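You operate a simulated robot arm through the tools that you are given. There is no shell and no other tool. Be economical: measure what you need, move in short steps, check, and stop when the job is done.

Carry out the task below with a simulated two-armed robot. There is one attempt and no reset: what you move stays moved.

Task
Pick up the bottle marked "standard" from the top of the spare bench with one hand, pass it to the other hand and put it on the shelf of the side stand. Set down upright: bottle.

It is judged by the outcome, as a careful person would: the job done as asked, and still so three seconds after it is handed in. It fails if anything else is knocked over, pushed out of place, dropped, spilled or broken.

Robot
Two 7-joint arms with two-finger parallel grippers on one trunk, on a base that drives. Base frame: it is fixed to the floor where the robot stands at the start and does not move with it; the origin is under the middle of the robot, x ahead of it, y to its left, z up; the surface under the hand at the start is at about z = 900. Lengths are in mm, angles in rad, forces in N, time in s.
The left shoulder is at the start at [124, 171, 1161], the right one opposite. With the tool pointing down near the work surface each hand reaches from about 440 to 920 mm from the robot's upright axis, wherever it stands, measured 20 degrees to its own side. Places, roughly: shelf of the side stand (16x15 cm) [840, -4040, 400]. Payload 4.4 kg a hand.
The TCP of each hand is the grasp point between the finger pads, 23 mm short of the fingertips. In the tool frame z runs along the fingers and y along their closing line. Largest opening 94 mm; finger width 38, thickness 10; the body of the gripper, 54 by 96 mm, starts 39 mm behind the TCP.
Orientation is told as [roll, pitch, yaw] about the base's x, y, z axes, in that order, counted from this pose: with the fingers straight down and closing along the base's y, the tool's x points along the base's -x, its y along +y and its z along -z.

Tools
- The arms move only by the tool step_arm. It takes "left_increments", "right_increments" or both (then of equal length, played together; a hand with none holds still); each is a list of rows, each a list of 3 entries, a list of its own where there are three numbers: the shift along the base's x, y, z in mm, then the turn, a rotation vector about the base's x, y, z in rad, then the finger opening in mm, from 0 to 94. In form: [[[tx, ty, tz], [rx, ry, rz], claw], ...]. A call has 1 to 20 rows; each row shifts and turns the commanded pose from where the row before left it. Rows are played at 5 a second. More than 50 mm and 0.15 rad between two rows, or a gripper value outside its range, and nothing of the call is played. A pose out of reach is approached as far as the arm can. The call stops where the force on the tool passes 40 N (or 10 N more than at its start, if that is more) or the arm is blocked; 0.2 s more then pass. Each finger travels about 72 mm/s and halts on what it meets, pressing with about 32 N; the grip force reading is that of the motor and also rises with nothing between the fingers. The clock runs only during rows and for 0.2 s after the last one: add rows that do not move to give the fingers time. It gives the time, the measured TCP pose, the force on the tool (base axes), the opening and the grip force at its end, in the units of the frame above (readings bear some noise), with the torque about the TCP (base axes, N m) and any sound that the robot's microphone picked up.
- Cameras (640 x 400 px; columns grow to the right, rows downward): "scene" is now at [237.3, 33.3, 1314.3]; the picture's right is [0.39, -0.92, 0.00], its down [-0.43, -0.18, -0.89] and it looks along [0.82, 0.34, -0.46] (base axes); focal length 214 px, centre (320, 200). "left" rides on the left gripper at [86, -16, -75] in its tool frame; the picture's right is [0.18, 0.98, 0.00], its down [-0.58, 0.11, -0.81] and it looks along [-0.79, 0.15, 0.59] (tool axes); focal length 243 px, centre (320, 200). "right" rides on the right gripper at [86, 16, -75] in its tool frame; the picture's right is [-0.18, 0.98, 0.00], its down [-0.58, -0.11, -0.81] and it looks along [-0.79, -0.15, 0.59] (tool axes); focal length 243 px, centre (320, 200). There is no depth. A picture from a camera that has moved, and an enlarged one, comes with that camera's place and axes in the base frame and with its lens.
- grab_frame(camera): a new picture of that camera. It takes no simulated time.
- raise_lower(by): slides the trunk up (or, below 0, down) by that many mm; the arms and the scene camera ride with it, the base frame stays. It gives what a move gives, with no picture.
- steer(legs): drives the robot by 1 to 6 legs, each [ahead, left, turn to the left] in mm, mm and rad, along the robot's own axes; the way and the turn of a leg run together, so that a leg with both is an arc; at most 1500 mm and 3.142 rad a leg. The arms and the cameras ride along, it lands a little off, and it stops where it bumps. It gives what a move gives.
- head_to(pan, tilt): turns the head with the scene camera to pan (to the left, within 1.396 rad either way) and tilt (down, from -0.506 to 1.204), counted from straight ahead of the robot. It gives what a move gives.
- zoom(camera, box): a new picture of the part [left, top, right, bottom] of that camera's present view, enlarged. It takes no simulated time.
- job_done(): hands the job in; it is judged then, once.

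Go step by step. Nothing tells you exact positions but the pictures and the camera data: compare them with the known pose of the tool, close in by small moves and look again before you grip or let go. The budget is 120 turns and 88 pictures, counting those below and the enlarged ones. Unless the task says otherwise, let go and move clear before handing in, and close with one line.

The tools are called after ">>>" by a JSON object that holds its "method" and its "body". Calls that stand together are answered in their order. step_arm: Moves the arms, as the interface text tells. Its arguments: {"type":"object","properties":{"left_increments":{"type":"array","items":{"type":"array"}},"right_increments":{"type":"array","items":{"type":"array"}}},"required":[]} The other tools are called the same way: raise_lower (by) slides the trunk up or down; steer (legs) drives the base; head_to (pan, tilt) turns the head that bears the scene camera; grab_frame (camera) takes a picture; zoom (camera, box) takes an enlarged picture of a part of a camera's view; job_done () hands the job in.

At the start:

```text
time: 0.0
left_tcp_pos: [404.1, 436.9, 1137.7]
left_ee_rot: [0.002, 0.002, 0.0]
left_force: [0.6, 0.5, 0.1]
left_moment: [-0.02, 0.0, 0.01]
left_opening: 94.0
left_gripper_force: 0.0
right_tcp_pos: [333.1, 9.3, 1213.6]
right_ee_rot: [-0.04, 0.005, -0.065]
right_force: [117.1, 102.7, -146.1]
right_moment: [-12.08, -4.08, -12.6]
right_opening: 93.9
right_gripper_force: 0.1
trunk travel left (down, up): [-175.0, 213.0]
robot x, y, heading: [3.4, 1.5, 0.0]
head pan, tilt: [0.478, 0.84]
```

scene: 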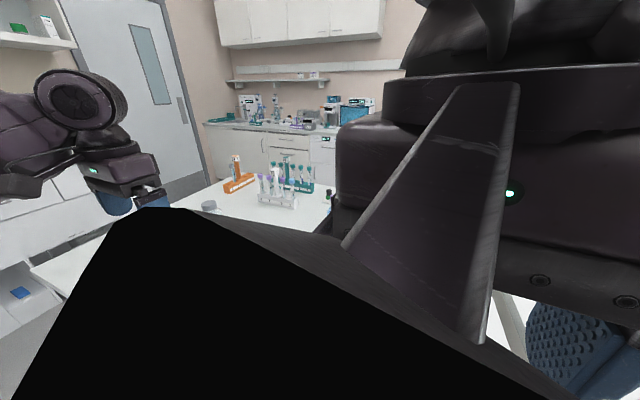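
right: 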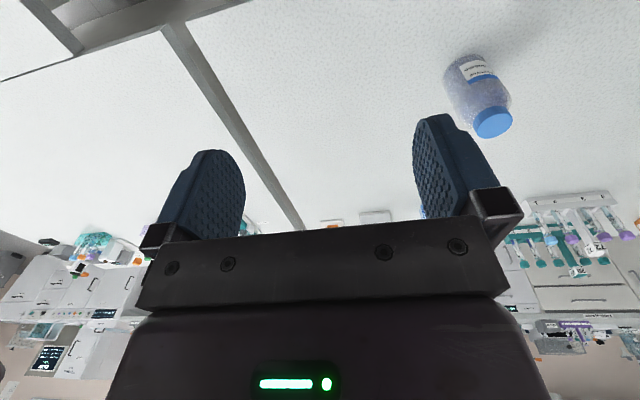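
left: 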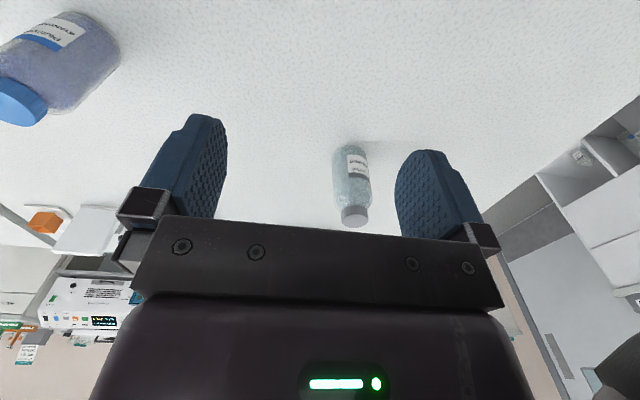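

The right hand sits right in front of the head and reads a large force, so it is probably touching the head. Two or more bottles stand on the bench; I'll read their labels first and then free the right hand.

>>> {"method": "zoom", "body": {"camera": "left", "box": [0, 0, 400, 250]}}

>>> {"method": "zoom", "body": {"camera": "right", "box": [400, 30, 560, 150]}}

>>> {"method": "step_arm", "body": {"right_increments": [[[20, -20, -10], [0, 0, 0], 94], [[20, -30, -10], [0, 0, 0], 94]]}}

```text
1.60 times, centred on (200, 125) of left
camera zoom: at [316.6, 421.7, 1211.4], right [-0.18, 0.98, 0.0], down [0.58, 0.11, 0.81], along [0.79, 0.15, -0.59], focal length 388 px, centre (512, 320)
```

zoom: 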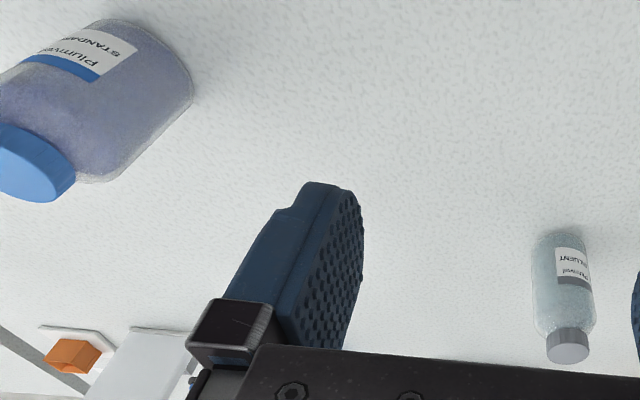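

```text
3.33 times, centred on (480, 90) of right
camera zoom: at [247.7, 33.5, 1288.2], right [0.25, 0.97, -0.04], down [0.58, -0.11, 0.81], along [0.78, -0.22, -0.59], focal length 809 px, centre (-213, 567)
```

zoom: 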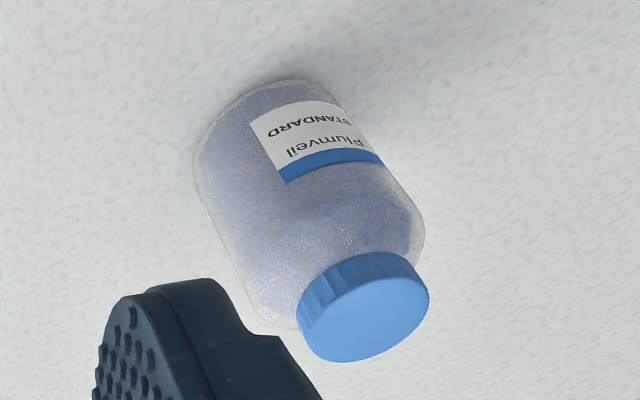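

```text
time: 0.6
left_tcp_pos: [403.3, 435.7, 1137.4]
left_ee_rot: [0.0, 0.001, 0.0]
left_force: [0.0, 0.3, -0.8]
left_moment: [0.0, -0.01, 0.03]
left_opening: 93.8
left_gripper_force: 0.0
right_tcp_pos: [373.2, -42.2, 1193.1]
right_ee_rot: [-0.038, 0.003, -0.064]
right_force: [-0.4, -0.9, -0.9]
right_moment: [0.04, 0.02, -0.01]
right_opening: 93.9
right_gripper_force: 0.1
trunk travel left (down, up): [-175.0, 213.0]
robot x, y, heading: [1.7, 3.1, 0.002]
head pan, tilt: [0.478, 0.84]
```

The large bottle with the blue cap is "STANDARD", with its cap at about [481, 187, 1020] by triangulation. The small one is the diluent. The right hand is free now, so I'll look around.

>>> {"method": "step_arm", "body": {"right_increments": [[[20, -50, 0], [0, 0, 0], 94], [[0, -50, 0], [0, 0, 0], 94], [[0, -50, 0], [0, 0, 0], 94], [[0, -50, 0], [0, 0, 0], 94]]}}

>>> {"method": "grab_frame", "body": {"camera": "scene"}}

>>> {"method": "head_to", "body": {"pan": -1.35, "tilt": 0.25}}

>>> {"method": "grab_frame", "body": {"camera": "scene"}}

```text
refused: row 1 steps farther than a row can; nothing moved
```

```text
82 pictures are left
camera scene: at [223.7, 33.0, 1283.4], right [0.46, -0.89, 0.0], down [-0.66, -0.34, -0.67], along [0.59, 0.31, -0.74], focal length 214 px, centre (320, 200)
```

scene: 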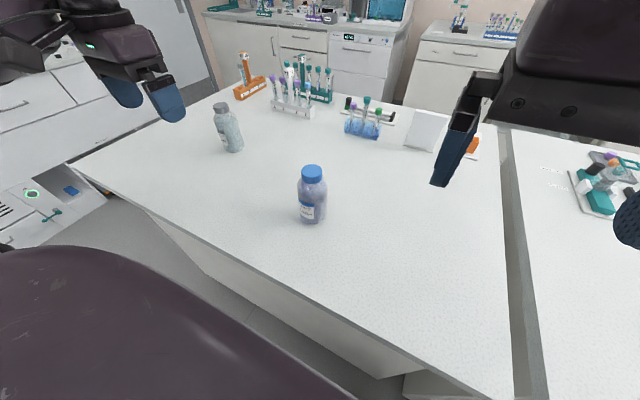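

```text
time: 2.4
left_tcp_pos: [404.1, 437.7, 1138.5]
left_ee_rot: [-0.001, 0.0, 0.0]
left_force: [-0.7, -0.8, -0.7]
left_moment: [0.01, 0.01, 0.02]
left_opening: 94.2
left_gripper_force: 0.1
right_tcp_pos: [372.3, -41.3, 1193.3]
right_ee_rot: [-0.041, 0.003, -0.066]
right_force: [0.7, 0.4, 0.9]
right_moment: [-0.01, -0.02, -0.02]
right_opening: 94.0
right_gripper_force: 0.1
trunk travel left (down, up): [-175.0, 213.0]
robot x, y, heading: [3.8, 0.6, -0.002]
head pan, tilt: [-1.349, 0.25]
```

```text
81 pictures are left
camera scene: at [173.7, -93.2, 1335.8], right [-0.98, -0.22, 0.0], down [-0.05, 0.24, -0.97], along [0.21, -0.95, -0.25], focal length 214 px, centre (320, 200)
```

scene: 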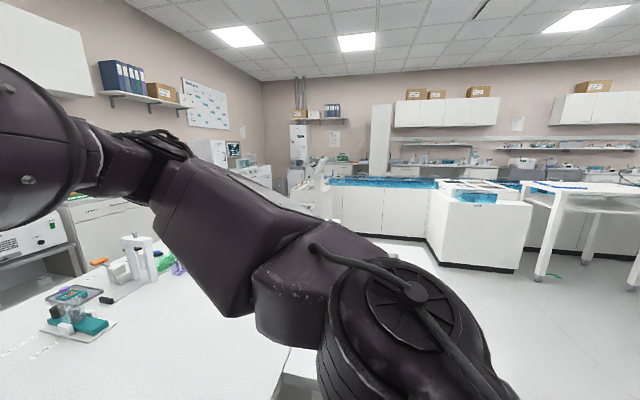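

The spot for the side stand projects to about pixel (331, 196) in this view. I'll enlarge it.

>>> {"method": "zoom", "body": {"camera": "scene", "box": [260, 140, 400, 228]}}

>>> {"method": "step_arm", "body": {"right_increments": [[[0, -45, 0], [0, 0, 0.06], 94], [[0, -45, 0], [0, 0, 0], 94], [[0, -45, 0], [0, 0, 0], 94], [[0, -45, 0], [0, 0, 0], 94], [[0, -45, 0], [0, 0, 0], 94]]}}

>>> {"method": "head_to", "body": {"pan": 0.3, "tilt": 0.9}}

>>> {"method": "grab_frame", "body": {"camera": "scene"}}

```text
4.55 times, centred on (330, 184) of scene
camera zoom: at [173.7, -93.2, 1335.8], right [-0.98, -0.22, 0.0], down [-0.05, 0.24, -0.97], along [0.21, -0.95, -0.25], focal length 975 px, centre (274, 273)
```

zoom: 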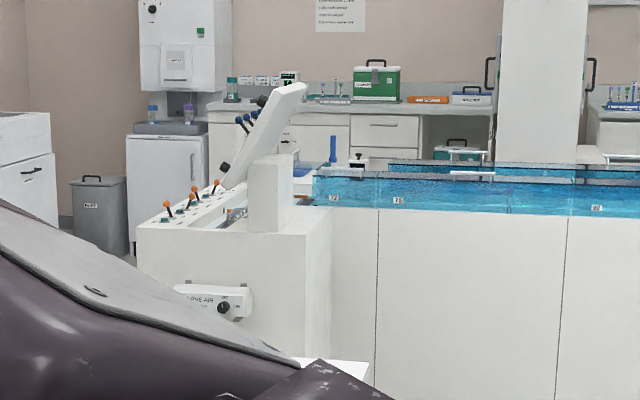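

```text
time: 3.6
left_tcp_pos: [403.7, 436.6, 1139.5]
left_ee_rot: [0.001, -0.002, -0.001]
left_force: [-0.5, 0.9, 0.6]
left_moment: [0.02, 0.0, -0.02]
left_opening: 94.0
left_gripper_force: 0.0
right_tcp_pos: [372.5, -266.9, 1193.8]
right_ee_rot: [-0.043, 0.0, -0.005]
right_force: [-0.2, 0.2, -0.6]
right_moment: [-0.03, -0.02, 0.0]
right_opening: 93.9
right_gripper_force: 0.1
trunk travel left (down, up): [-175.0, 213.0]
robot x, y, heading: [0.8, 6.3, 0.001]
head pan, tilt: [-1.349, 0.25]
```

```text
time: 5.3
left_tcp_pos: [403.9, 437.2, 1138.5]
left_ee_rot: [0.002, -0.001, -0.001]
left_force: [0.6, -0.3, 0.6]
left_moment: [0.02, -0.01, -0.01]
left_opening: 94.0
left_gripper_force: 0.0
right_tcp_pos: [375.1, -265.4, 1192.6]
right_ee_rot: [-0.042, 0.003, -0.007]
right_force: [0.9, -0.7, -0.1]
right_moment: [0.0, 0.02, 0.01]
right_opening: 93.9
right_gripper_force: 0.1
trunk travel left (down, up): [-175.0, 213.0]
robot x, y, heading: [0.6, -2.2, -0.0]
head pan, tilt: [0.3, 0.901]
```

```text
79 pictures are left
camera scene: at [225.2, 20.2, 1278.8], right [0.3, -0.96, 0.0], down [-0.75, -0.23, -0.62], along [0.59, 0.18, -0.78], focal length 214 px, centre (320, 200)
```

scene: 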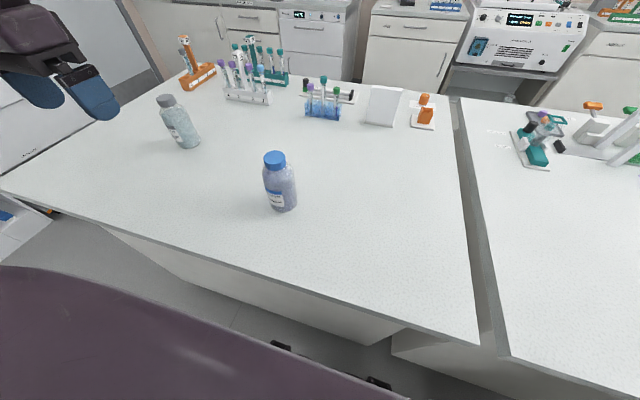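

The standard bottle stands at about [483, 187]: body roughly 66 mm wide, cap roughly 43 mm wide, about 125 mm tall. Before choosing the grip I want to see the side stand, so I'll look right again and also to the left and behind for driving room.

>>> {"method": "head_to", "body": {"pan": -1.39, "tilt": 0.5}}

>>> {"method": "grab_frame", "body": {"camera": "scene"}}

>>> {"method": "head_to", "body": {"pan": 1.39, "tilt": 0.5}}

>>> {"method": "grab_frame", "body": {"camera": "scene"}}

```text
time: 7.0
left_tcp_pos: [403.5, 437.0, 1137.1]
left_ee_rot: [0.001, -0.002, 0.001]
left_force: [-0.2, -0.5, 0.5]
left_moment: [0.01, 0.01, -0.02]
left_opening: 93.9
left_gripper_force: 0.0
right_tcp_pos: [374.4, -265.7, 1193.4]
right_ee_rot: [-0.042, 0.002, -0.003]
right_force: [0.5, 0.8, -0.3]
right_moment: [0.02, -0.02, 0.03]
right_opening: 94.0
right_gripper_force: 0.0
trunk travel left (down, up): [-175.0, 213.0]
robot x, y, heading: [-1.9, 1.4, -0.0]
head pan, tilt: [-1.389, 0.499]
```

```text
78 pictures are left
camera scene: at [169.5, -91.6, 1312.6], right [-0.98, -0.18, 0.0], down [-0.09, 0.47, -0.88], along [0.16, -0.86, -0.48], focal length 214 px, centre (320, 200)
```

scene: 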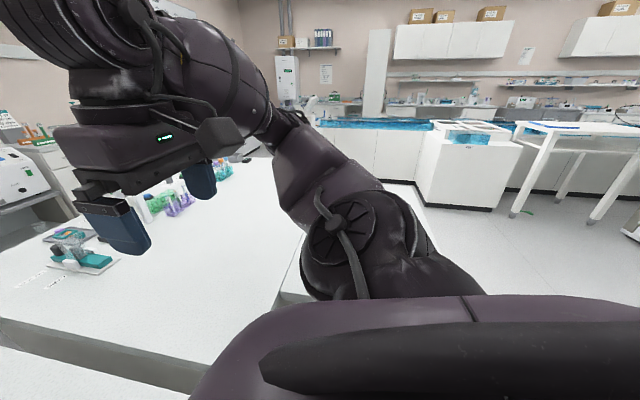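

```text
time: 9.5
left_tcp_pos: [404.4, 437.4, 1137.8]
left_ee_rot: [-0.001, 0.0, 0.0]
left_force: [-1.4, 0.3, 0.8]
left_moment: [0.01, 0.02, 0.04]
left_opening: 94.1
left_gripper_force: 0.3
right_tcp_pos: [374.4, -265.5, 1193.0]
right_ee_rot: [-0.043, 0.004, -0.006]
right_force: [-0.5, 1.1, -0.4]
right_moment: [0.01, 0.01, -0.01]
right_opening: 94.1
right_gripper_force: 0.0
trunk travel left (down, up): [-175.0, 213.0]
robot x, y, heading: [-0.3, -3.5, 0.0]
head pan, tilt: [1.389, 0.499]
```

```text
77 pictures are left
camera scene: at [169.5, 87.4, 1312.6], right [0.98, -0.18, 0.0], down [-0.09, -0.47, -0.88], along [0.16, 0.86, -0.48], focal length 214 px, centre (320, 200)
```

scene: 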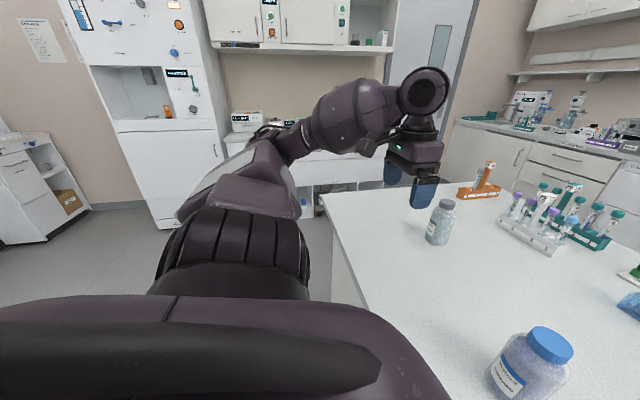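

There's plenty of free floor around. I'll pick with the left hand from above, holding the upper body so the lower part stays free for the right hand. First I'll move the hand over the bottle at height and look.

>>> {"method": "step_arm", "body": {"left_increments": [[[16, -45, 0], [0, 0, 0], 94], [[16, -45, 0], [0, 0, 0], 94], [[16, -45, 0], [0, 0, 0], 94], [[16, -45, 0], [0, 0, 0], 94], [[15, -45, 0], [0, 0, 0], 94], [[0, -25, 0], [0, 0, 0], 94]]}}

>>> {"method": "grab_frame", "body": {"camera": "left"}}

>>> {"method": "head_to", "body": {"pan": 0.3, "tilt": 0.7}}

>>> {"method": "grab_frame", "body": {"camera": "scene"}}

```text
time: 10.9
left_tcp_pos: [480.8, 188.4, 1136.5]
left_ee_rot: [-0.002, 0.001, 0.0]
left_force: [-0.2, -1.0, -0.1]
left_moment: [0.0, 0.01, 0.01]
left_opening: 93.8
left_gripper_force: 0.0
right_tcp_pos: [374.6, -264.5, 1192.7]
right_ee_rot: [-0.043, 0.002, -0.006]
right_force: [0.9, -1.1, 0.1]
right_moment: [-0.04, -0.03, -0.02]
right_opening: 94.1
right_gripper_force: 0.0
trunk travel left (down, up): [-175.0, 213.0]
robot x, y, heading: [0.2, -3.1, -0.0]
head pan, tilt: [1.389, 0.499]
```

```text
76 pictures are left
camera left: at [393.4, 172.8, 1211.1], right [-0.18, 0.98, 0.0], down [0.58, 0.11, 0.81], along [0.79, 0.15, -0.59], focal length 243 px, centre (320, 200)
```

left: 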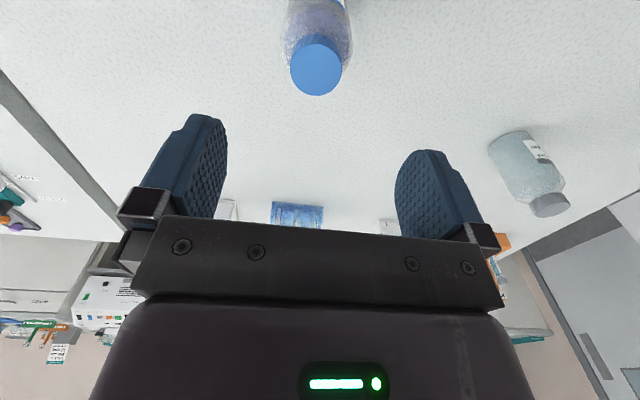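

```text
time: 12.2
left_tcp_pos: [480.4, 188.4, 1136.7]
left_ee_rot: [-0.001, 0.0, 0.001]
left_force: [0.2, 0.6, -0.4]
left_moment: [0.0, 0.01, -0.02]
left_opening: 94.1
left_gripper_force: 0.0
right_tcp_pos: [373.5, -265.2, 1193.6]
right_ee_rot: [-0.041, 0.005, -0.005]
right_force: [-0.3, 0.6, 0.5]
right_moment: [-0.02, 0.02, 0.01]
right_opening: 93.9
right_gripper_force: 0.1
trunk travel left (down, up): [-175.0, 213.0]
robot x, y, heading: [-1.4, -1.8, 0.003]
head pan, tilt: [0.3, 0.7]
```

```text
75 pictures are left
camera scene: at [234.2, 23.1, 1294.9], right [0.3, -0.96, 0.0], down [-0.62, -0.19, -0.77], along [0.73, 0.23, -0.64], focal length 214 px, centre (320, 200)
```

scene: 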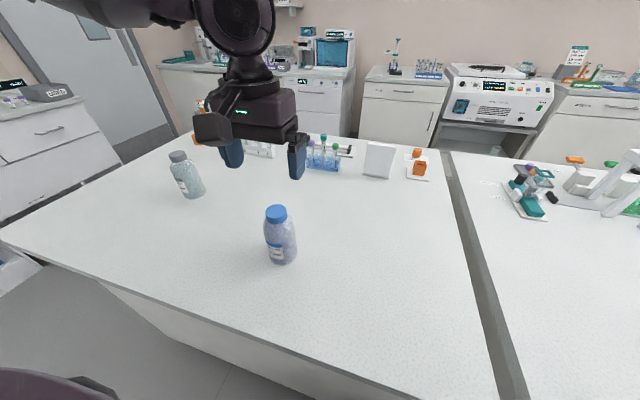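

The cap top comes out at about [476, 186, 1031]. I'll enlarge the bottle to get its proportions before descending.

>>> {"method": "zoom", "body": {"camera": "scene", "box": [240, 195, 320, 275]}}

```text
5.00 times, centred on (280, 235) of scene
camera zoom: at [234.2, 23.1, 1294.9], right [0.3, -0.96, 0.0], down [-0.62, -0.19, -0.77], along [0.73, 0.23, -0.64], focal length 1072 px, centre (520, 25)
```

zoom: 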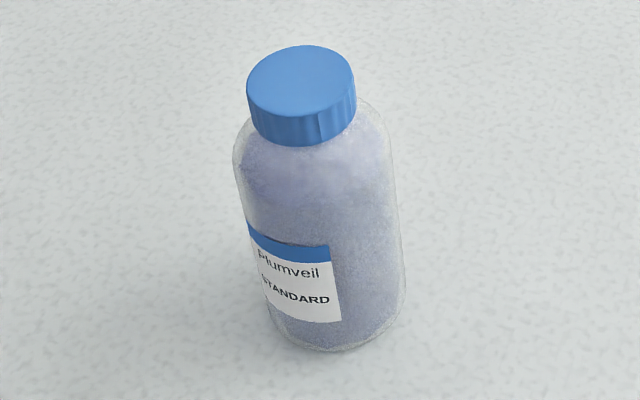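

Body is about 61 mm wide and its shoulder is about 98 mm up. I'll descend to TCP [476, 185, 998] with fingers open and check before closing.

>>> {"method": "step_arm", "body": {"left_increments": [[[-4.5, -3.5, -30], [0, 0, 0], 94], [[0, 0, -30], [0, 0, 0], 94], [[0, 0, -30], [0, 0, 0], 94], [[0, 0, -25], [0, 0, 0], 94], [[0, 0, -23], [0, 0, 0], 94]]}}

>>> {"method": "zoom", "body": {"camera": "scene", "box": [200, 140, 360, 280]}}

>>> {"method": "grab_frame", "body": {"camera": "left"}}

```text
time: 13.4
left_tcp_pos: [479.9, 182.7, 999.0]
left_ee_rot: [-0.001, 0.0, -0.003]
left_force: [-0.3, 0.2, -0.8]
left_moment: [0.01, 0.04, -0.01]
left_opening: 93.9
left_gripper_force: 0.1
right_tcp_pos: [374.1, -266.4, 1192.3]
right_ee_rot: [-0.042, 0.004, -0.006]
right_force: [0.2, 0.4, -0.2]
right_moment: [0.02, 0.01, -0.01]
right_opening: 94.1
right_gripper_force: 0.1
trunk travel left (down, up): [-175.0, 213.0]
robot x, y, heading: [0.3, -2.7, -0.002]
head pan, tilt: [0.3, 0.7]
```

```text
2.86 times, centred on (280, 210) of scene
camera zoom: at [234.8, 23.3, 1294.7], right [0.3, -0.96, 0.0], down [-0.62, -0.19, -0.76], along [0.73, 0.23, -0.64], focal length 613 px, centre (434, 171)
```

zoom: 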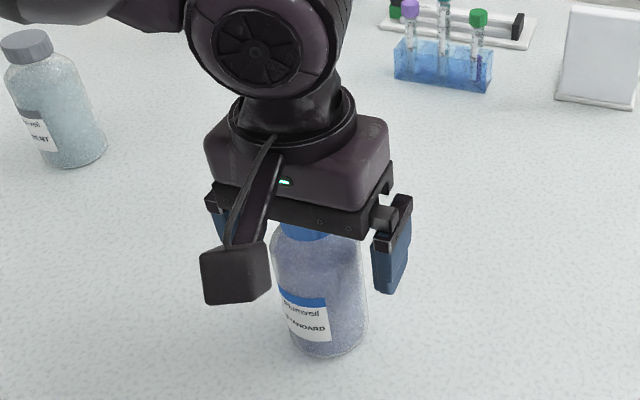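

```text
72 pictures are left
camera left: at [392.3, 167.7, 1072.9], right [-0.18, 0.98, 0.0], down [0.58, 0.11, 0.81], along [0.79, 0.15, -0.59], focal length 243 px, centre (320, 200)
```

left: 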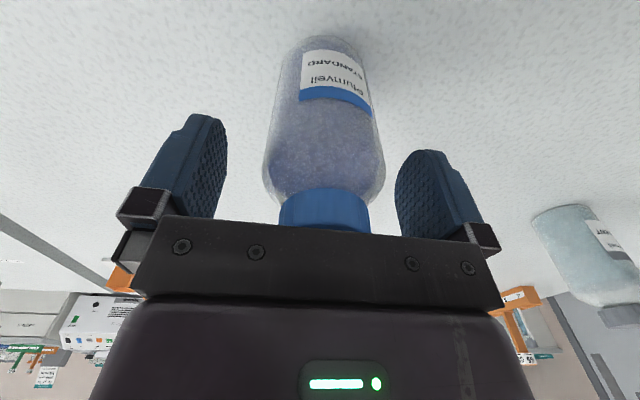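

The bottle sits between the fingers. Closing, then a short lift.

>>> {"method": "step_arm", "body": {"left_increments": [[[-2, 1, 0], [0, 0, 0], 60], [[0, 0, 0], [0, 0, 0], 50], [[0, 0, 0], [0, 0, 0], 50], [[0, 0, 0], [0, 0, 0], 50]]}}

>>> {"method": "step_arm", "body": {"left_increments": [[[0, 0, 10], [0, 0, 0], 50], [[0, 0, 20], [0, 0, 0], 50], [[0, 0, 30], [0, 0, 0], 50], [[0, 0, 40], [0, 0, 0], 50]]}}

>>> {"method": "grab_frame", "body": {"camera": "left"}}

```text
time: 14.4
left_tcp_pos: [477.5, 184.3, 1000.7]
left_ee_rot: [0.0, -0.001, 0.002]
left_force: [0.1, -0.8, 0.1]
left_moment: [-0.09, -0.07, 0.0]
left_opening: 59.4
left_gripper_force: 31.9
right_tcp_pos: [374.1, -264.6, 1192.9]
right_ee_rot: [-0.043, 0.004, -0.006]
right_force: [0.6, -0.1, -0.5]
right_moment: [0.0, -0.05, 0.06]
right_opening: 94.2
right_gripper_force: 0.0
trunk travel left (down, up): [-175.0, 213.0]
robot x, y, heading: [2.5, 1.0, -0.001]
head pan, tilt: [0.3, 0.7]
```

```text
time: 15.4
left_tcp_pos: [473.9, 186.2, 1098.7]
left_ee_rot: [-0.001, 0.0, 0.0]
left_force: [0.3, -1.1, -3.1]
left_moment: [0.0, -0.02, -0.05]
left_opening: 59.2
left_gripper_force: 31.8
right_tcp_pos: [372.6, -265.9, 1192.9]
right_ee_rot: [-0.043, 0.003, -0.004]
right_force: [-0.2, 0.2, 0.7]
right_moment: [-0.03, 0.02, 0.03]
right_opening: 94.2
right_gripper_force: 0.1
trunk travel left (down, up): [-175.0, 213.0]
robot x, y, heading: [-2.7, -1.1, 0.001]
head pan, tilt: [0.3, 0.7]
```

```text
71 pictures are left
camera left: at [386.8, 170.5, 1173.1], right [-0.18, 0.98, 0.0], down [0.58, 0.11, 0.81], along [0.79, 0.15, -0.59], focal length 243 px, centre (320, 200)
```

left: 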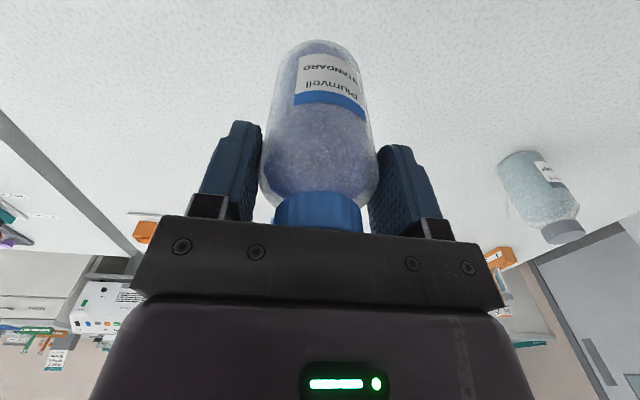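

The bottle is held firmly. Now I'll back away from the bench and turn right to find the stand.

>>> {"method": "steer", "body": {"legs": [[-450, 0, 0], [0, 0, -1.5]]}}

>>> {"method": "head_to", "body": {"pan": 0.0, "tilt": 0.3}}

>>> {"method": "grab_frame", "body": {"camera": "scene"}}

```text
time: 21.8
left_tcp_pos: [-237.2, -462.0, 1097.3]
left_ee_rot: [0.002, 0.001, -1.513]
left_force: [-0.3, 0.7, 0.1]
left_moment: [0.01, 0.01, 0.02]
left_opening: 49.9
left_gripper_force: 0.1
right_tcp_pos: [-694.3, -386.9, 1192.7]
right_ee_rot: [-0.041, 0.004, -1.517]
right_force: [0.1, -0.3, -0.2]
right_moment: [0.02, -0.01, 0.01]
right_opening: 94.0
right_gripper_force: 0.1
trunk travel left (down, up): [-175.0, 213.0]
robot x, y, heading: [-448.6, -1.8, -1.51]
head pan, tilt: [0.3, 0.7]
```

```text
time: 22.7
left_tcp_pos: [-238.0, -462.1, 1099.3]
left_ee_rot: [-0.002, 0.0, -1.512]
left_force: [-0.4, 1.0, -0.2]
left_moment: [-0.02, 0.02, -0.02]
left_opening: 49.8
left_gripper_force: 0.0
right_tcp_pos: [-695.3, -385.8, 1192.4]
right_ee_rot: [-0.043, 0.004, -1.518]
right_force: [0.3, 0.1, 0.2]
right_moment: [0.01, 0.02, 0.03]
right_opening: 93.7
right_gripper_force: 0.1
trunk travel left (down, up): [-175.0, 213.0]
robot x, y, heading: [-449.2, 1.6, -1.517]
head pan, tilt: [0.0, 0.3]
```

```text
70 pictures are left
camera scene: at [-436.5, -246.5, 1331.0], right [-1.0, -0.06, 0.0], down [-0.02, 0.3, -0.95], along [0.06, -0.95, -0.3], focal length 214 px, centre (320, 200)
```

scene: 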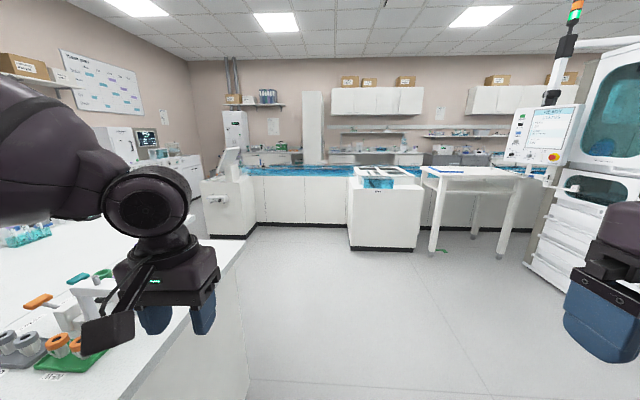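

The left gripper has closed to 50 mm with no force, so the bottle has slipped out of the hand. I need to find it.

>>> {"method": "grab_frame", "body": {"camera": "left"}}

>>> {"method": "head_to", "body": {"pan": 0.9, "tilt": 0.7}}

>>> {"method": "grab_frame", "body": {"camera": "scene"}}

>>> {"method": "head_to", "body": {"pan": 0.1, "tilt": 1.1}}

>>> {"method": "grab_frame", "body": {"camera": "scene"}}

```text
69 pictures are left
camera left: at [-259.8, -376.2, 1172.2], right [0.97, 0.24, 0.0], down [0.14, -0.57, 0.81], along [0.19, -0.78, -0.59], focal length 243 px, centre (320, 200)
```

left: 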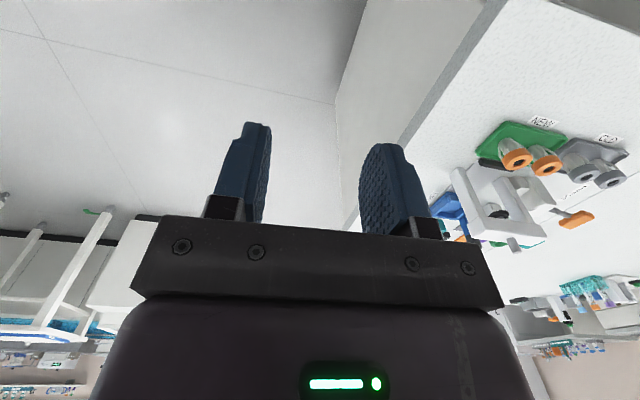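

```text
time: 23.9
left_tcp_pos: [-238.0, -462.1, 1097.0]
left_ee_rot: [-0.001, -0.001, -1.513]
left_force: [0.6, -0.4, 1.3]
left_moment: [0.02, -0.02, -0.01]
left_opening: 50.1
left_gripper_force: 0.1
right_tcp_pos: [-694.4, -387.0, 1192.2]
right_ee_rot: [-0.042, 0.003, -1.519]
right_force: [0.9, 0.2, -0.4]
right_moment: [0.0, 0.02, 0.01]
right_opening: 94.1
right_gripper_force: 0.3
trunk travel left (down, up): [-175.0, 213.0]
robot x, y, heading: [-450.5, -2.9, -1.514]
head pan, tilt: [0.901, 0.7]
```

```text
68 pictures are left
camera scene: at [-372.5, -202.2, 1295.0], right [-0.58, -0.82, 0.0], down [-0.53, 0.37, -0.77], along [0.63, -0.44, -0.64], focal length 214 px, centre (320, 200)
```

scene: 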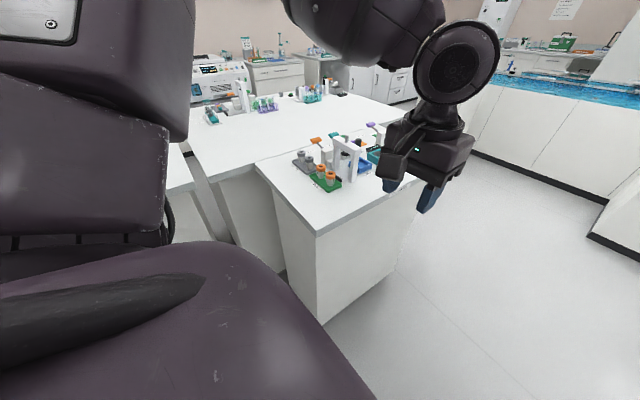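

```text
time: 25.0
left_tcp_pos: [-237.9, -462.0, 1098.7]
left_ee_rot: [0.0, -0.001, -1.514]
left_force: [-0.6, 1.2, 0.4]
left_moment: [0.01, 0.01, -0.02]
left_opening: 50.3
left_gripper_force: 0.0
right_tcp_pos: [-694.6, -387.0, 1194.0]
right_ee_rot: [-0.042, 0.002, -1.52]
right_force: [0.8, -0.5, 1.0]
right_moment: [-0.03, 0.03, -0.03]
right_opening: 93.9
right_gripper_force: 0.0
trunk travel left (down, up): [-175.0, 213.0]
robot x, y, heading: [-450.2, -2.0, -1.513]
head pan, tilt: [0.099, 1.1]
```

```text
67 pictures are left
camera scene: at [-432.0, -215.7, 1265.0], right [-0.99, -0.16, 0.0], down [-0.14, 0.88, -0.45], along [0.07, -0.45, -0.89], focal length 214 px, centre (320, 200)
```

scene: 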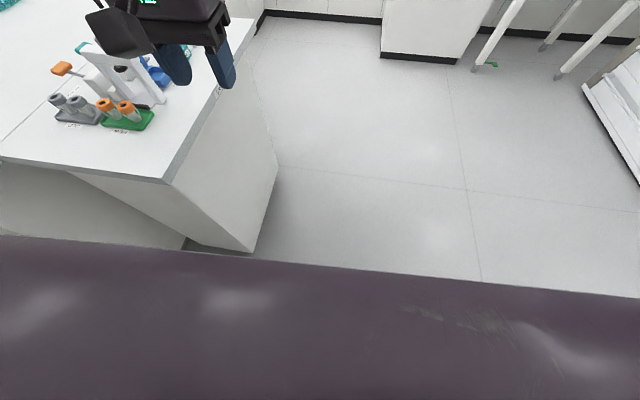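

It isn't in the part of the floor I can see. I'll look toward where I backed away.

>>> {"method": "head_to", "body": {"pan": 1.39, "tilt": 0.8}}

>>> {"method": "grab_frame", "body": {"camera": "scene"}}

```text
time: 26.5
left_tcp_pos: [-238.9, -462.1, 1097.7]
left_ee_rot: [0.0, -0.001, -1.514]
left_force: [-0.8, 0.1, -0.6]
left_moment: [0.01, -0.01, -0.01]
left_opening: 50.2
left_gripper_force: 0.0
right_tcp_pos: [-693.7, -387.1, 1192.1]
right_ee_rot: [-0.042, 0.003, -1.518]
right_force: [-0.1, -0.5, 0.2]
right_moment: [-0.01, -0.01, -0.02]
right_opening: 94.1
right_gripper_force: 0.1
trunk travel left (down, up): [-175.0, 213.0]
robot x, y, heading: [-449.1, -3.0, -1.513]
head pan, tilt: [1.389, 0.799]
```

```text
66 pictures are left
camera scene: at [-362.0, -163.3, 1286.7], right [-0.12, -0.99, 0.0], down [-0.71, 0.09, -0.7], along [0.69, -0.09, -0.72], focal length 214 px, centre (320, 200)
```

scene: 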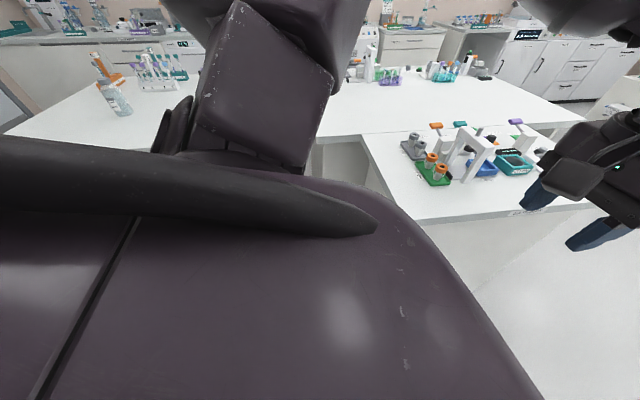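

My own shoulder hides that spot. I'll turn back in place to look.

>>> {"method": "steer", "body": {"legs": [[0, 0, 1.3]]}}

>>> {"method": "head_to", "body": {"pan": 0.4, "tilt": 0.95}}

>>> {"method": "grab_frame", "body": {"camera": "scene"}}

```text
time: 30.1
left_tcp_pos: [54.1, 77.5, 1097.6]
left_ee_rot: [-0.001, 0.0, -0.223]
left_force: [-0.5, -0.2, -1.0]
left_moment: [0.0, 0.01, -0.01]
left_opening: 49.7
left_gripper_force: 0.1
right_tcp_pos: [-145.6, -340.2, 1192.8]
right_ee_rot: [-0.041, 0.003, -0.23]
right_force: [0.1, -0.4, -0.2]
right_moment: [-0.02, -0.01, 0.01]
right_opening: 93.9
right_gripper_force: 0.1
trunk travel left (down, up): [-175.0, 213.0]
robot x, y, heading: [-448.5, -1.6, -0.225]
head pan, tilt: [1.389, 0.799]
```

```text
time: 31.3
left_tcp_pos: [52.8, 77.1, 1097.7]
left_ee_rot: [0.0, 0.0, -0.225]
left_force: [0.7, -0.4, -0.4]
left_moment: [0.03, 0.03, 0.0]
left_opening: 49.7
left_gripper_force: 0.1
right_tcp_pos: [-144.9, -341.1, 1192.8]
right_ee_rot: [-0.041, 0.002, -0.229]
right_force: [-0.5, -0.4, -0.5]
right_moment: [-0.02, 0.01, 0.03]
right_opening: 93.6
right_gripper_force: 0.1
trunk travel left (down, up): [-175.0, 213.0]
robot x, y, heading: [-451.0, 1.7, -0.223]
head pan, tilt: [0.4, 0.949]
```

```text
65 pictures are left
camera scene: at [-230.4, -21.9, 1275.2], right [0.18, -0.98, 0.0], down [-0.8, -0.14, -0.58], along [0.57, 0.1, -0.81], focal length 214 px, centre (320, 200)
```

scene: 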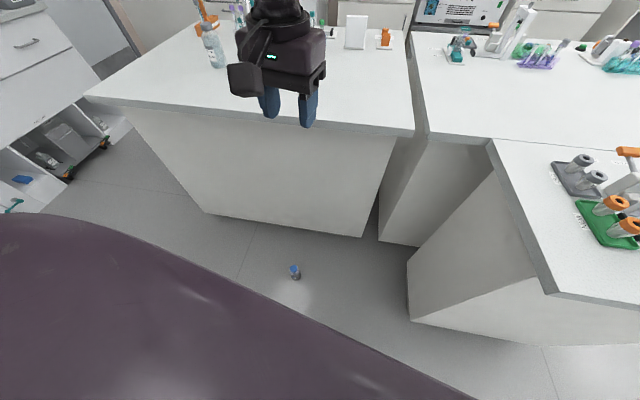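

The bottle is on the floor in front of me. I'll enlarge it to see how it landed.

>>> {"method": "zoom", "body": {"camera": "scene", "box": [263, 252, 327, 292]}}

```text
10.00 times, centred on (295, 272) of scene
camera zoom: at [-230.4, -21.9, 1275.2], right [0.18, -0.98, 0.0], down [-0.8, -0.14, -0.58], along [0.57, 0.1, -0.81], focal length 2145 px, centre (570, -520)
```

zoom: 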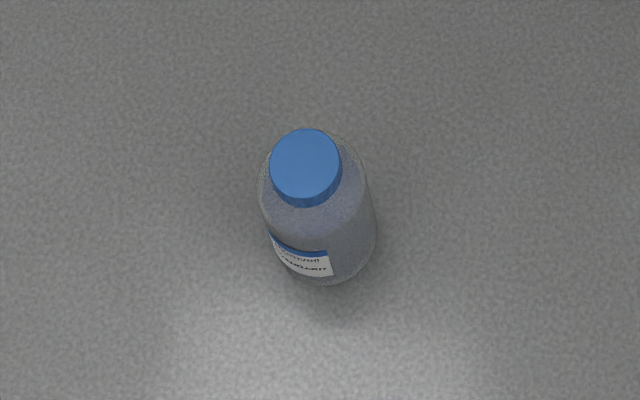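

The bottle landed upright and intact on the floor at about [106, 182, 0], clear of the bench (overhang at x ≈ 287). I'll line up with it, keep it about 440 mm ahead, lower the trunk and pick it up again.

>>> {"method": "steer", "body": {"legs": [[0, 0, 0.225], [110, 0, 0]]}}

>>> {"method": "raise_lower", "body": {"by": -175}}

>>> {"method": "head_to", "body": {"pan": 0.35, "tilt": 1.1}}

>>> {"method": "grab_frame", "body": {"camera": "scene"}}

>>> {"method": "grab_frame", "body": {"camera": "left"}}

```text
time: 33.3
left_tcp_pos: [131.6, 186.2, 1098.1]
left_ee_rot: [0.001, 0.001, -0.001]
left_force: [-0.4, -0.4, 0.1]
left_moment: [0.0, -0.01, -0.02]
left_opening: 50.2
left_gripper_force: 0.1
right_tcp_pos: [29.8, -265.3, 1192.3]
right_ee_rot: [-0.043, 0.005, -0.008]
right_force: [-0.1, 0.4, 0.0]
right_moment: [0.01, -0.01, 0.03]
right_opening: 94.1
right_gripper_force: 0.1
trunk travel left (down, up): [-175.0, 213.0]
robot x, y, heading: [-344.6, 2.0, 0.0]
head pan, tilt: [0.4, 0.949]
```

```text
time: 35.3
left_tcp_pos: [133.8, 225.2, 881.9]
left_ee_rot: [-0.044, 0.156, 0.003]
left_force: [-0.1, -0.4, 0.2]
left_moment: [-0.01, -0.04, -0.01]
left_opening: 50.0
left_gripper_force: 0.0
right_tcp_pos: [113.6, -243.1, 913.6]
right_ee_rot: [-0.197, 0.48, -0.114]
right_force: [0.2, -0.2, 0.7]
right_moment: [-0.01, 0.0, 0.01]
right_opening: 93.8
right_gripper_force: 0.1
trunk travel left (down, up): [0.0, 388.0]
robot x, y, heading: [-346.4, 3.1, 0.008]
head pan, tilt: [0.4, 0.949]
```

```text
time: 36.0
left_tcp_pos: [132.3, 225.5, 882.0]
left_ee_rot: [-0.043, 0.159, 0.003]
left_force: [-0.1, -0.3, 0.2]
left_moment: [-0.04, 0.0, -0.01]
left_opening: 49.9
left_gripper_force: 0.1
right_tcp_pos: [112.6, -242.7, 913.0]
right_ee_rot: [-0.199, 0.485, -0.114]
right_force: [0.6, -0.2, -0.2]
right_moment: [0.05, 0.03, 0.01]
right_opening: 94.0
right_gripper_force: 0.0
trunk travel left (down, up): [0.0, 388.0]
robot x, y, heading: [-346.0, 0.5, 0.013]
head pan, tilt: [0.351, 1.1]
```

```text
63 pictures are left
camera scene: at [4.8, 65.0, 1061.8], right [0.35, -0.93, 0.05], down [-0.83, -0.33, -0.45], along [0.44, 0.12, -0.89], focal length 214 px, centre (320, 200)
```

scene: 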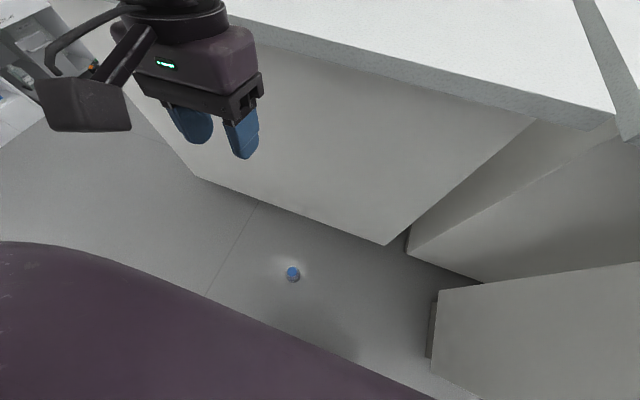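

```text
62 pictures are left
camera left: at [59.1, 212.5, 968.8], right [-0.19, 0.98, -0.01], down [0.7, 0.15, 0.7], along [0.69, 0.12, -0.72], focal length 243 px, centre (320, 200)
```

left: 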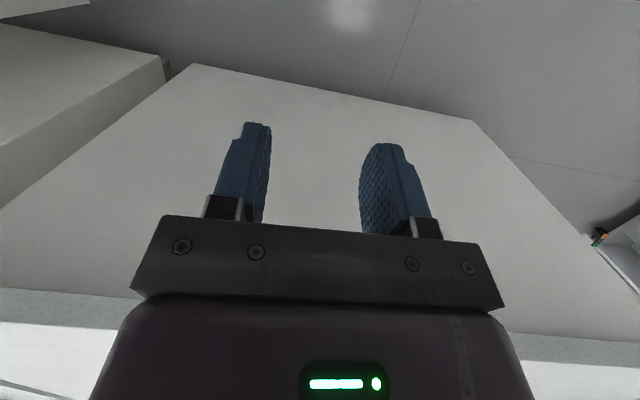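

Lowering the trunk fully has shifted both hands and the head oddly, as if the torso leans at the bottom of its travel. I'll raise it a little and compare.

>>> {"method": "raise_lower", "body": {"by": 40}}

>>> {"method": "zoom", "body": {"camera": "scene", "box": [240, 230, 368, 310]}}

```text
time: 36.8
left_tcp_pos: [136.9, 217.8, 917.7]
left_ee_rot: [-0.035, 0.171, -0.002]
left_force: [0.5, 0.7, -0.2]
left_moment: [0.01, -0.01, 0.01]
left_opening: 49.9
left_gripper_force: 0.0
right_tcp_pos: [112.9, -236.3, 933.5]
right_ee_rot: [-0.099, 0.535, -0.034]
right_force: [-0.7, 0.2, -0.2]
right_moment: [-0.04, -0.02, 0.02]
right_opening: 94.1
right_gripper_force: 0.0
trunk travel left (down, up): [-40.0, 348.0]
robot x, y, heading: [-346.3, 1.8, 0.009]
head pan, tilt: [0.351, 1.1]
```

```text
5.00 times, centred on (304, 270) of scene
camera zoom: at [-16.1, 56.6, 1102.7], right [0.35, -0.94, 0.04], down [-0.83, -0.33, -0.45], along [0.44, 0.13, -0.89], focal length 1072 px, centre (400, -150)
```

zoom: 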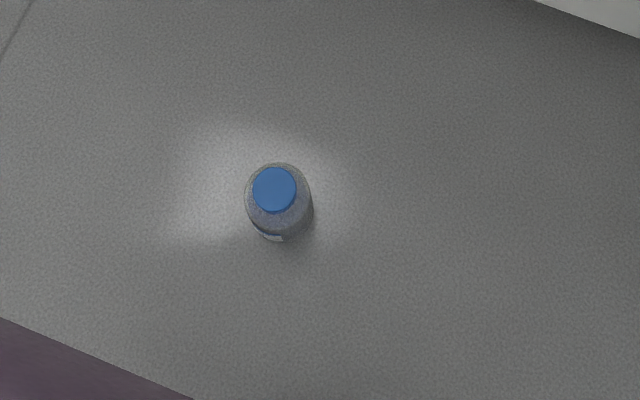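

Raising undoes only part of the shift. I'll play a null row to see how the arms settle.

>>> {"method": "step_arm", "body": {"left_increments": [[[0, 0, 0], [0, 0, 0], 94], [[0, 0, 0], [0, 0, 0], 94], [[0, 0, 0], [0, 0, 0], 94]], "right_increments": [[[0, 0, 0], [0, 0, 0], 94], [[0, 0, 0], [0, 0, 0], 94], [[0, 0, 0], [0, 0, 0], 94]]}}

>>> {"method": "head_to", "body": {"pan": 0.3, "tilt": 0.9}}

>>> {"method": "grab_frame", "body": {"camera": "scene"}}

>>> {"method": "grab_frame", "body": {"camera": "right"}}

```text
time: 37.8
left_tcp_pos: [133.9, 219.0, 917.3]
left_ee_rot: [-0.027, 0.172, 0.005]
left_force: [-0.5, 0.3, 0.2]
left_moment: [0.0, -0.02, -0.01]
left_opening: 94.1
left_gripper_force: 0.1
right_tcp_pos: [113.4, -236.3, 935.0]
right_ee_rot: [-0.1, 0.528, -0.036]
right_force: [0.7, -0.4, 0.1]
right_moment: [-0.01, 0.01, 0.0]
right_opening: 94.4
right_gripper_force: 0.1
trunk travel left (down, up): [-40.0, 348.0]
robot x, y, heading: [-344.2, 7.0, 0.008]
head pan, tilt: [0.351, 1.1]
stopped in row 3 (left hand): the arm was blocked; the commanded pose is now the measured one
```

```text
time: 38.5
left_tcp_pos: [135.0, 216.6, 916.3]
left_ee_rot: [-0.031, 0.174, 0.002]
left_force: [0.1, 0.1, -0.2]
left_moment: [0.01, -0.04, 0.04]
left_opening: 94.1
left_gripper_force: 0.2
right_tcp_pos: [112.2, -237.5, 934.2]
right_ee_rot: [-0.1, 0.535, -0.038]
right_force: [1.0, 0.0, -0.6]
right_moment: [0.03, -0.01, -0.01]
right_opening: 94.1
right_gripper_force: 0.1
trunk travel left (down, up): [-40.0, 348.0]
robot x, y, heading: [-343.5, 2.0, 0.003]
head pan, tilt: [0.3, 0.901]
```

```text
60 pictures are left
camera scene: at [-3.9, 57.8, 1116.4], right [0.3, -0.95, 0.03], down [-0.74, -0.26, -0.62], along [0.6, 0.16, -0.78], focal length 214 px, centre (320, 200)
```

scene: 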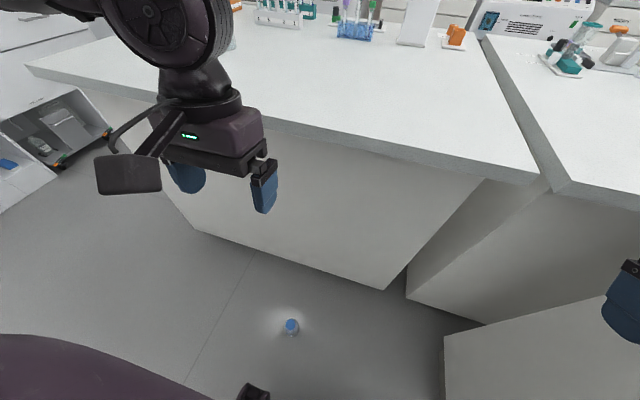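

```text
59 pictures are left
camera right: at [75.5, -212.6, 1041.7], right [0.14, 0.97, -0.18], down [0.91, -0.06, 0.4], along [0.38, -0.22, -0.9], focal length 243 px, centre (320, 200)
```

right: 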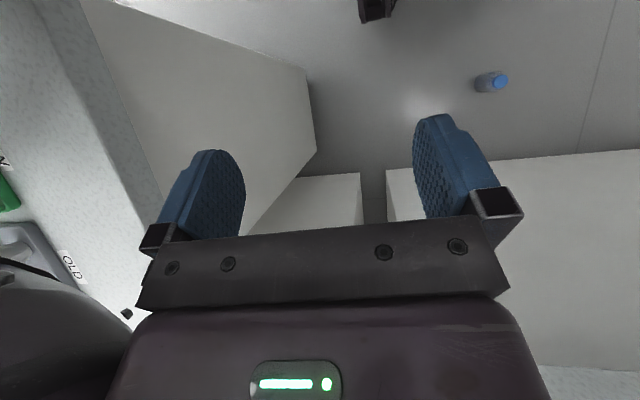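

The right elbow seems to have come down on the neighbouring bench, near the tube rack. I'm raising the trunk again at once and checking that bench.

>>> {"method": "raise_lower", "body": {"by": 135}}

>>> {"method": "head_to", "body": {"pan": -0.9, "tilt": 0.75}}

>>> {"method": "grab_frame", "body": {"camera": "scene"}}

```text
time: 40.2
left_tcp_pos: [148.2, 191.2, 1049.2]
left_ee_rot: [0.0, 0.187, 0.005]
left_force: [-0.3, 0.3, -1.0]
left_moment: [-0.04, 0.06, -0.03]
left_opening: 93.9
left_gripper_force: 0.0
right_tcp_pos: [125.1, -264.0, 1052.7]
right_ee_rot: [-0.059, 0.554, -0.016]
right_force: [0.0, 0.5, -1.1]
right_moment: [0.03, 0.01, 0.0]
right_opening: 94.2
right_gripper_force: 0.0
trunk travel left (down, up): [-175.0, 213.0]
robot x, y, heading: [-343.4, 2.1, 0.003]
head pan, tilt: [0.3, 0.901]
```

```text
time: 41.6
left_tcp_pos: [146.5, 190.1, 1051.3]
left_ee_rot: [-0.001, 0.183, 0.005]
left_force: [0.2, 0.0, 0.2]
left_moment: [0.0, 0.01, -0.01]
left_opening: 93.9
left_gripper_force: 0.0
right_tcp_pos: [123.1, -263.9, 1054.6]
right_ee_rot: [-0.056, 0.553, -0.014]
right_force: [0.3, -0.6, 0.9]
right_moment: [0.0, 0.01, 0.01]
right_opening: 93.9
right_gripper_force: 0.0
trunk travel left (down, up): [-175.0, 213.0]
robot x, y, heading: [-341.5, 3.8, 0.007]
head pan, tilt: [-0.901, 0.75]
```

```text
58 pictures are left
camera scene: at [-139.3, -63.9, 1290.7], right [-0.78, -0.63, 0.0], down [-0.43, 0.53, -0.73], along [0.46, -0.57, -0.68], focal length 214 px, centre (320, 200)
```

scene: 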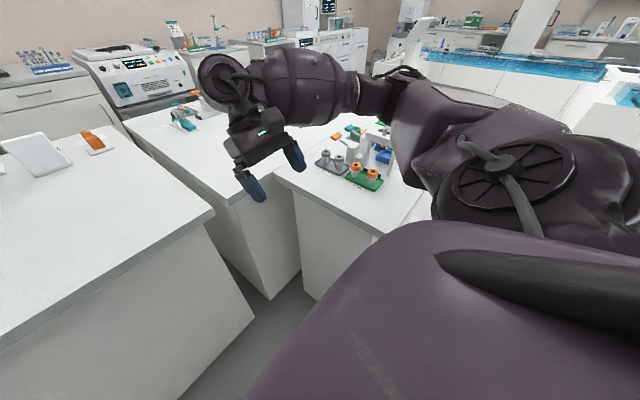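

The racks are still standing. I'll back off and take a position turned to the right, so the right arm is clear of that bench when the trunk comes down.

>>> {"method": "steer", "body": {"legs": [[-110, 0, 0], [0, 317, 0], [0, 0, -0.7]]}}

>>> {"method": "head_to", "body": {"pan": 0.3, "tilt": 0.95}}

>>> {"method": "grab_frame", "body": {"camera": "scene"}}

```text
time: 47.6
left_tcp_pos: [40.8, 152.9, 1050.2]
left_ee_rot: [0.0, 0.186, -0.689]
left_force: [-0.2, -0.5, -0.6]
left_moment: [0.04, -0.01, -0.01]
left_opening: 94.1
left_gripper_force: 0.1
right_tcp_pos: [-267.3, -180.8, 1054.7]
right_ee_rot: [-0.057, 0.551, -0.706]
right_force: [0.4, -0.6, -0.1]
right_moment: [-0.01, 0.0, 0.0]
right_opening: 93.7
right_gripper_force: 0.1
trunk travel left (down, up): [-175.0, 213.0]
robot x, y, heading: [-458.9, 324.1, -0.688]
head pan, tilt: [-0.901, 0.75]
```

```text
time: 49.0
left_tcp_pos: [40.7, 153.9, 1051.4]
left_ee_rot: [0.001, 0.185, -0.69]
left_force: [-0.1, 0.8, 0.0]
left_moment: [0.01, 0.01, 0.0]
left_opening: 94.0
left_gripper_force: 0.0
right_tcp_pos: [-266.5, -180.9, 1054.1]
right_ee_rot: [-0.057, 0.551, -0.709]
right_force: [-0.2, 0.2, 0.1]
right_moment: [-0.01, -0.03, 0.02]
right_opening: 94.0
right_gripper_force: 0.0
trunk travel left (down, up): [-175.0, 213.0]
robot x, y, heading: [-459.6, 322.0, -0.693]
head pan, tilt: [0.3, 0.949]
```

```text
57 pictures are left
camera scene: at [-271.1, 195.9, 1275.2], right [-0.38, -0.93, 0.0], down [-0.75, 0.31, -0.58], along [0.54, -0.22, -0.81], focal length 214 px, centre (320, 200)
```

scene: 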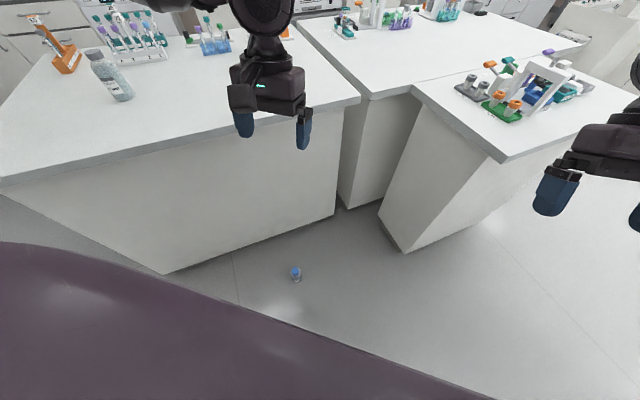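

The bottle is at about [108, 185, 0]. I'll close in so it's about 440 mm ahead and 190 mm left, then lower the trunk in stages and check that the hands ride straight down.

>>> {"method": "steer", "body": {"legs": [[82, 65, 0]]}}

>>> {"method": "raise_lower", "body": {"by": -80}}

>>> {"method": "raise_lower", "body": {"by": -90}}

```text
time: 50.3
left_tcp_pos: [143.8, 153.8, 1050.9]
left_ee_rot: [0.002, 0.186, -0.689]
left_force: [0.6, 0.4, 0.5]
left_moment: [-0.02, 0.02, 0.02]
left_opening: 94.3
left_gripper_force: 0.0
right_tcp_pos: [-165.7, -180.1, 1053.7]
right_ee_rot: [-0.06, 0.552, -0.708]
right_force: [0.4, 0.0, 0.0]
right_moment: [0.02, 0.0, 0.02]
right_opening: 94.0
right_gripper_force: 0.1
trunk travel left (down, up): [-175.0, 213.0]
robot x, y, heading: [-354.6, 323.3, -0.684]
head pan, tilt: [0.3, 0.949]
```

```text
time: 51.4
left_tcp_pos: [141.0, 154.9, 973.1]
left_ee_rot: [-0.002, 0.181, -0.687]
left_force: [-0.2, -0.7, 0.4]
left_moment: [0.01, 0.02, 0.02]
left_opening: 93.9
left_gripper_force: 0.0
right_tcp_pos: [-166.2, -179.0, 976.9]
right_ee_rot: [-0.058, 0.546, -0.707]
right_force: [-0.6, 0.8, -0.1]
right_moment: [-0.02, -0.04, -0.01]
right_opening: 94.3
right_gripper_force: 0.0
trunk travel left (down, up): [-95.0, 293.0]
robot x, y, heading: [-356.9, 323.5, -0.688]
head pan, tilt: [0.3, 0.949]
```

```text
time: 52.7
left_tcp_pos: [141.3, 153.9, 881.8]
left_ee_rot: [0.001, 0.184, -0.689]
left_force: [-0.5, -0.9, 0.3]
left_moment: [0.0, -0.01, 0.03]
left_opening: 94.1
left_gripper_force: 0.1
right_tcp_pos: [-166.2, -180.2, 885.2]
right_ee_rot: [-0.057, 0.548, -0.705]
right_force: [0.1, -0.3, 1.2]
right_moment: [-0.02, -0.02, 0.01]
right_opening: 94.0
right_gripper_force: 0.1
trunk travel left (down, up): [-5.0, 383.0]
robot x, y, heading: [-355.9, 322.3, -0.687]
head pan, tilt: [0.3, 0.949]
```

The trunk came down cleanly this time. Now I'll level the left tool and descend over the bottle to about z = 430.

>>> {"method": "step_arm", "body": {"left_increments": [[[-16, 15, 0], [-0.058, -0.071, 0], 94], [[-17, 16, 0], [-0.059, -0.071, 0], 94], [[0, 0, -45], [0, 0, 0], 94], [[0, 0, -45], [0, 0, 0], 94], [[0, 0, -45], [0, 0, 0], 94], [[0, 0, -45], [0, 0, 0], 94], [[0, 0, -45], [0, 0, 0], 94], [[0, 0, -45], [0, 0, 0], 94], [[0, 0, -45], [0, 0, 0], 94], [[0, 0, -45], [0, 0, 0], 94], [[0, 0, -45], [0, 0, 0], 94], [[0, 0, -45], [0, 0, 0], 94]]}}

>>> {"method": "grab_frame", "body": {"camera": "scene"}}

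>>> {"method": "grab_frame", "body": {"camera": "left"}}

```text
time: 55.5
left_tcp_pos: [139.6, 190.1, 523.4]
left_ee_rot: [0.014, 0.14, -0.698]
left_force: [0.1, -0.3, -0.1]
left_moment: [0.0, -0.03, 0.0]
left_opening: 94.1
left_gripper_force: 0.1
left hand out of reach, approached as far as the arm can: row 1, 2, 10, 11, 12
right_tcp_pos: [-231.3, -185.5, 888.2]
right_ee_rot: [-0.029, 0.528, -0.702]
right_force: [-0.5, 0.5, 0.3]
right_moment: [0.01, -0.02, -0.03]
right_opening: 94.2
right_gripper_force: 0.0
trunk travel left (down, up): [-5.0, 383.0]
robot x, y, heading: [-393.1, 324.6, -0.697]
head pan, tilt: [0.3, 0.949]
stopped in row 12 (left hand): the arm was blocked; the commanded pose is now the measured one
```

```text
56 pictures are left
camera scene: at [-122.5, 93.3, 1077.7], right [-0.39, -0.92, -0.02], down [-0.73, 0.32, -0.61], along [0.56, -0.22, -0.8], focal length 214 px, centre (320, 200)
```

scene: 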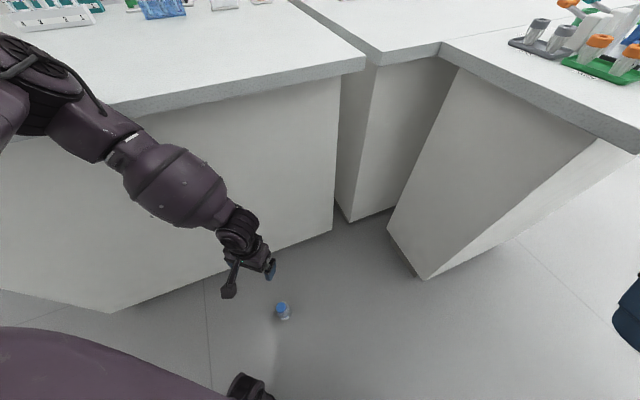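

```text
55 pictures are left
camera left: at [68.6, 225.0, 608.8], right [0.5, 0.87, 0.04], down [0.59, -0.37, 0.72], along [0.64, -0.33, -0.7], focal length 243 px, centre (320, 200)
```

left: 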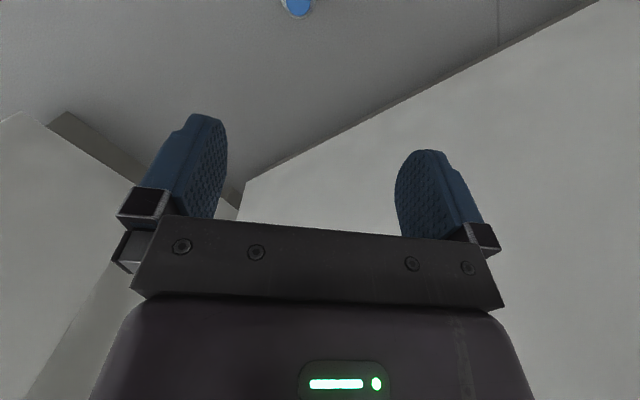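

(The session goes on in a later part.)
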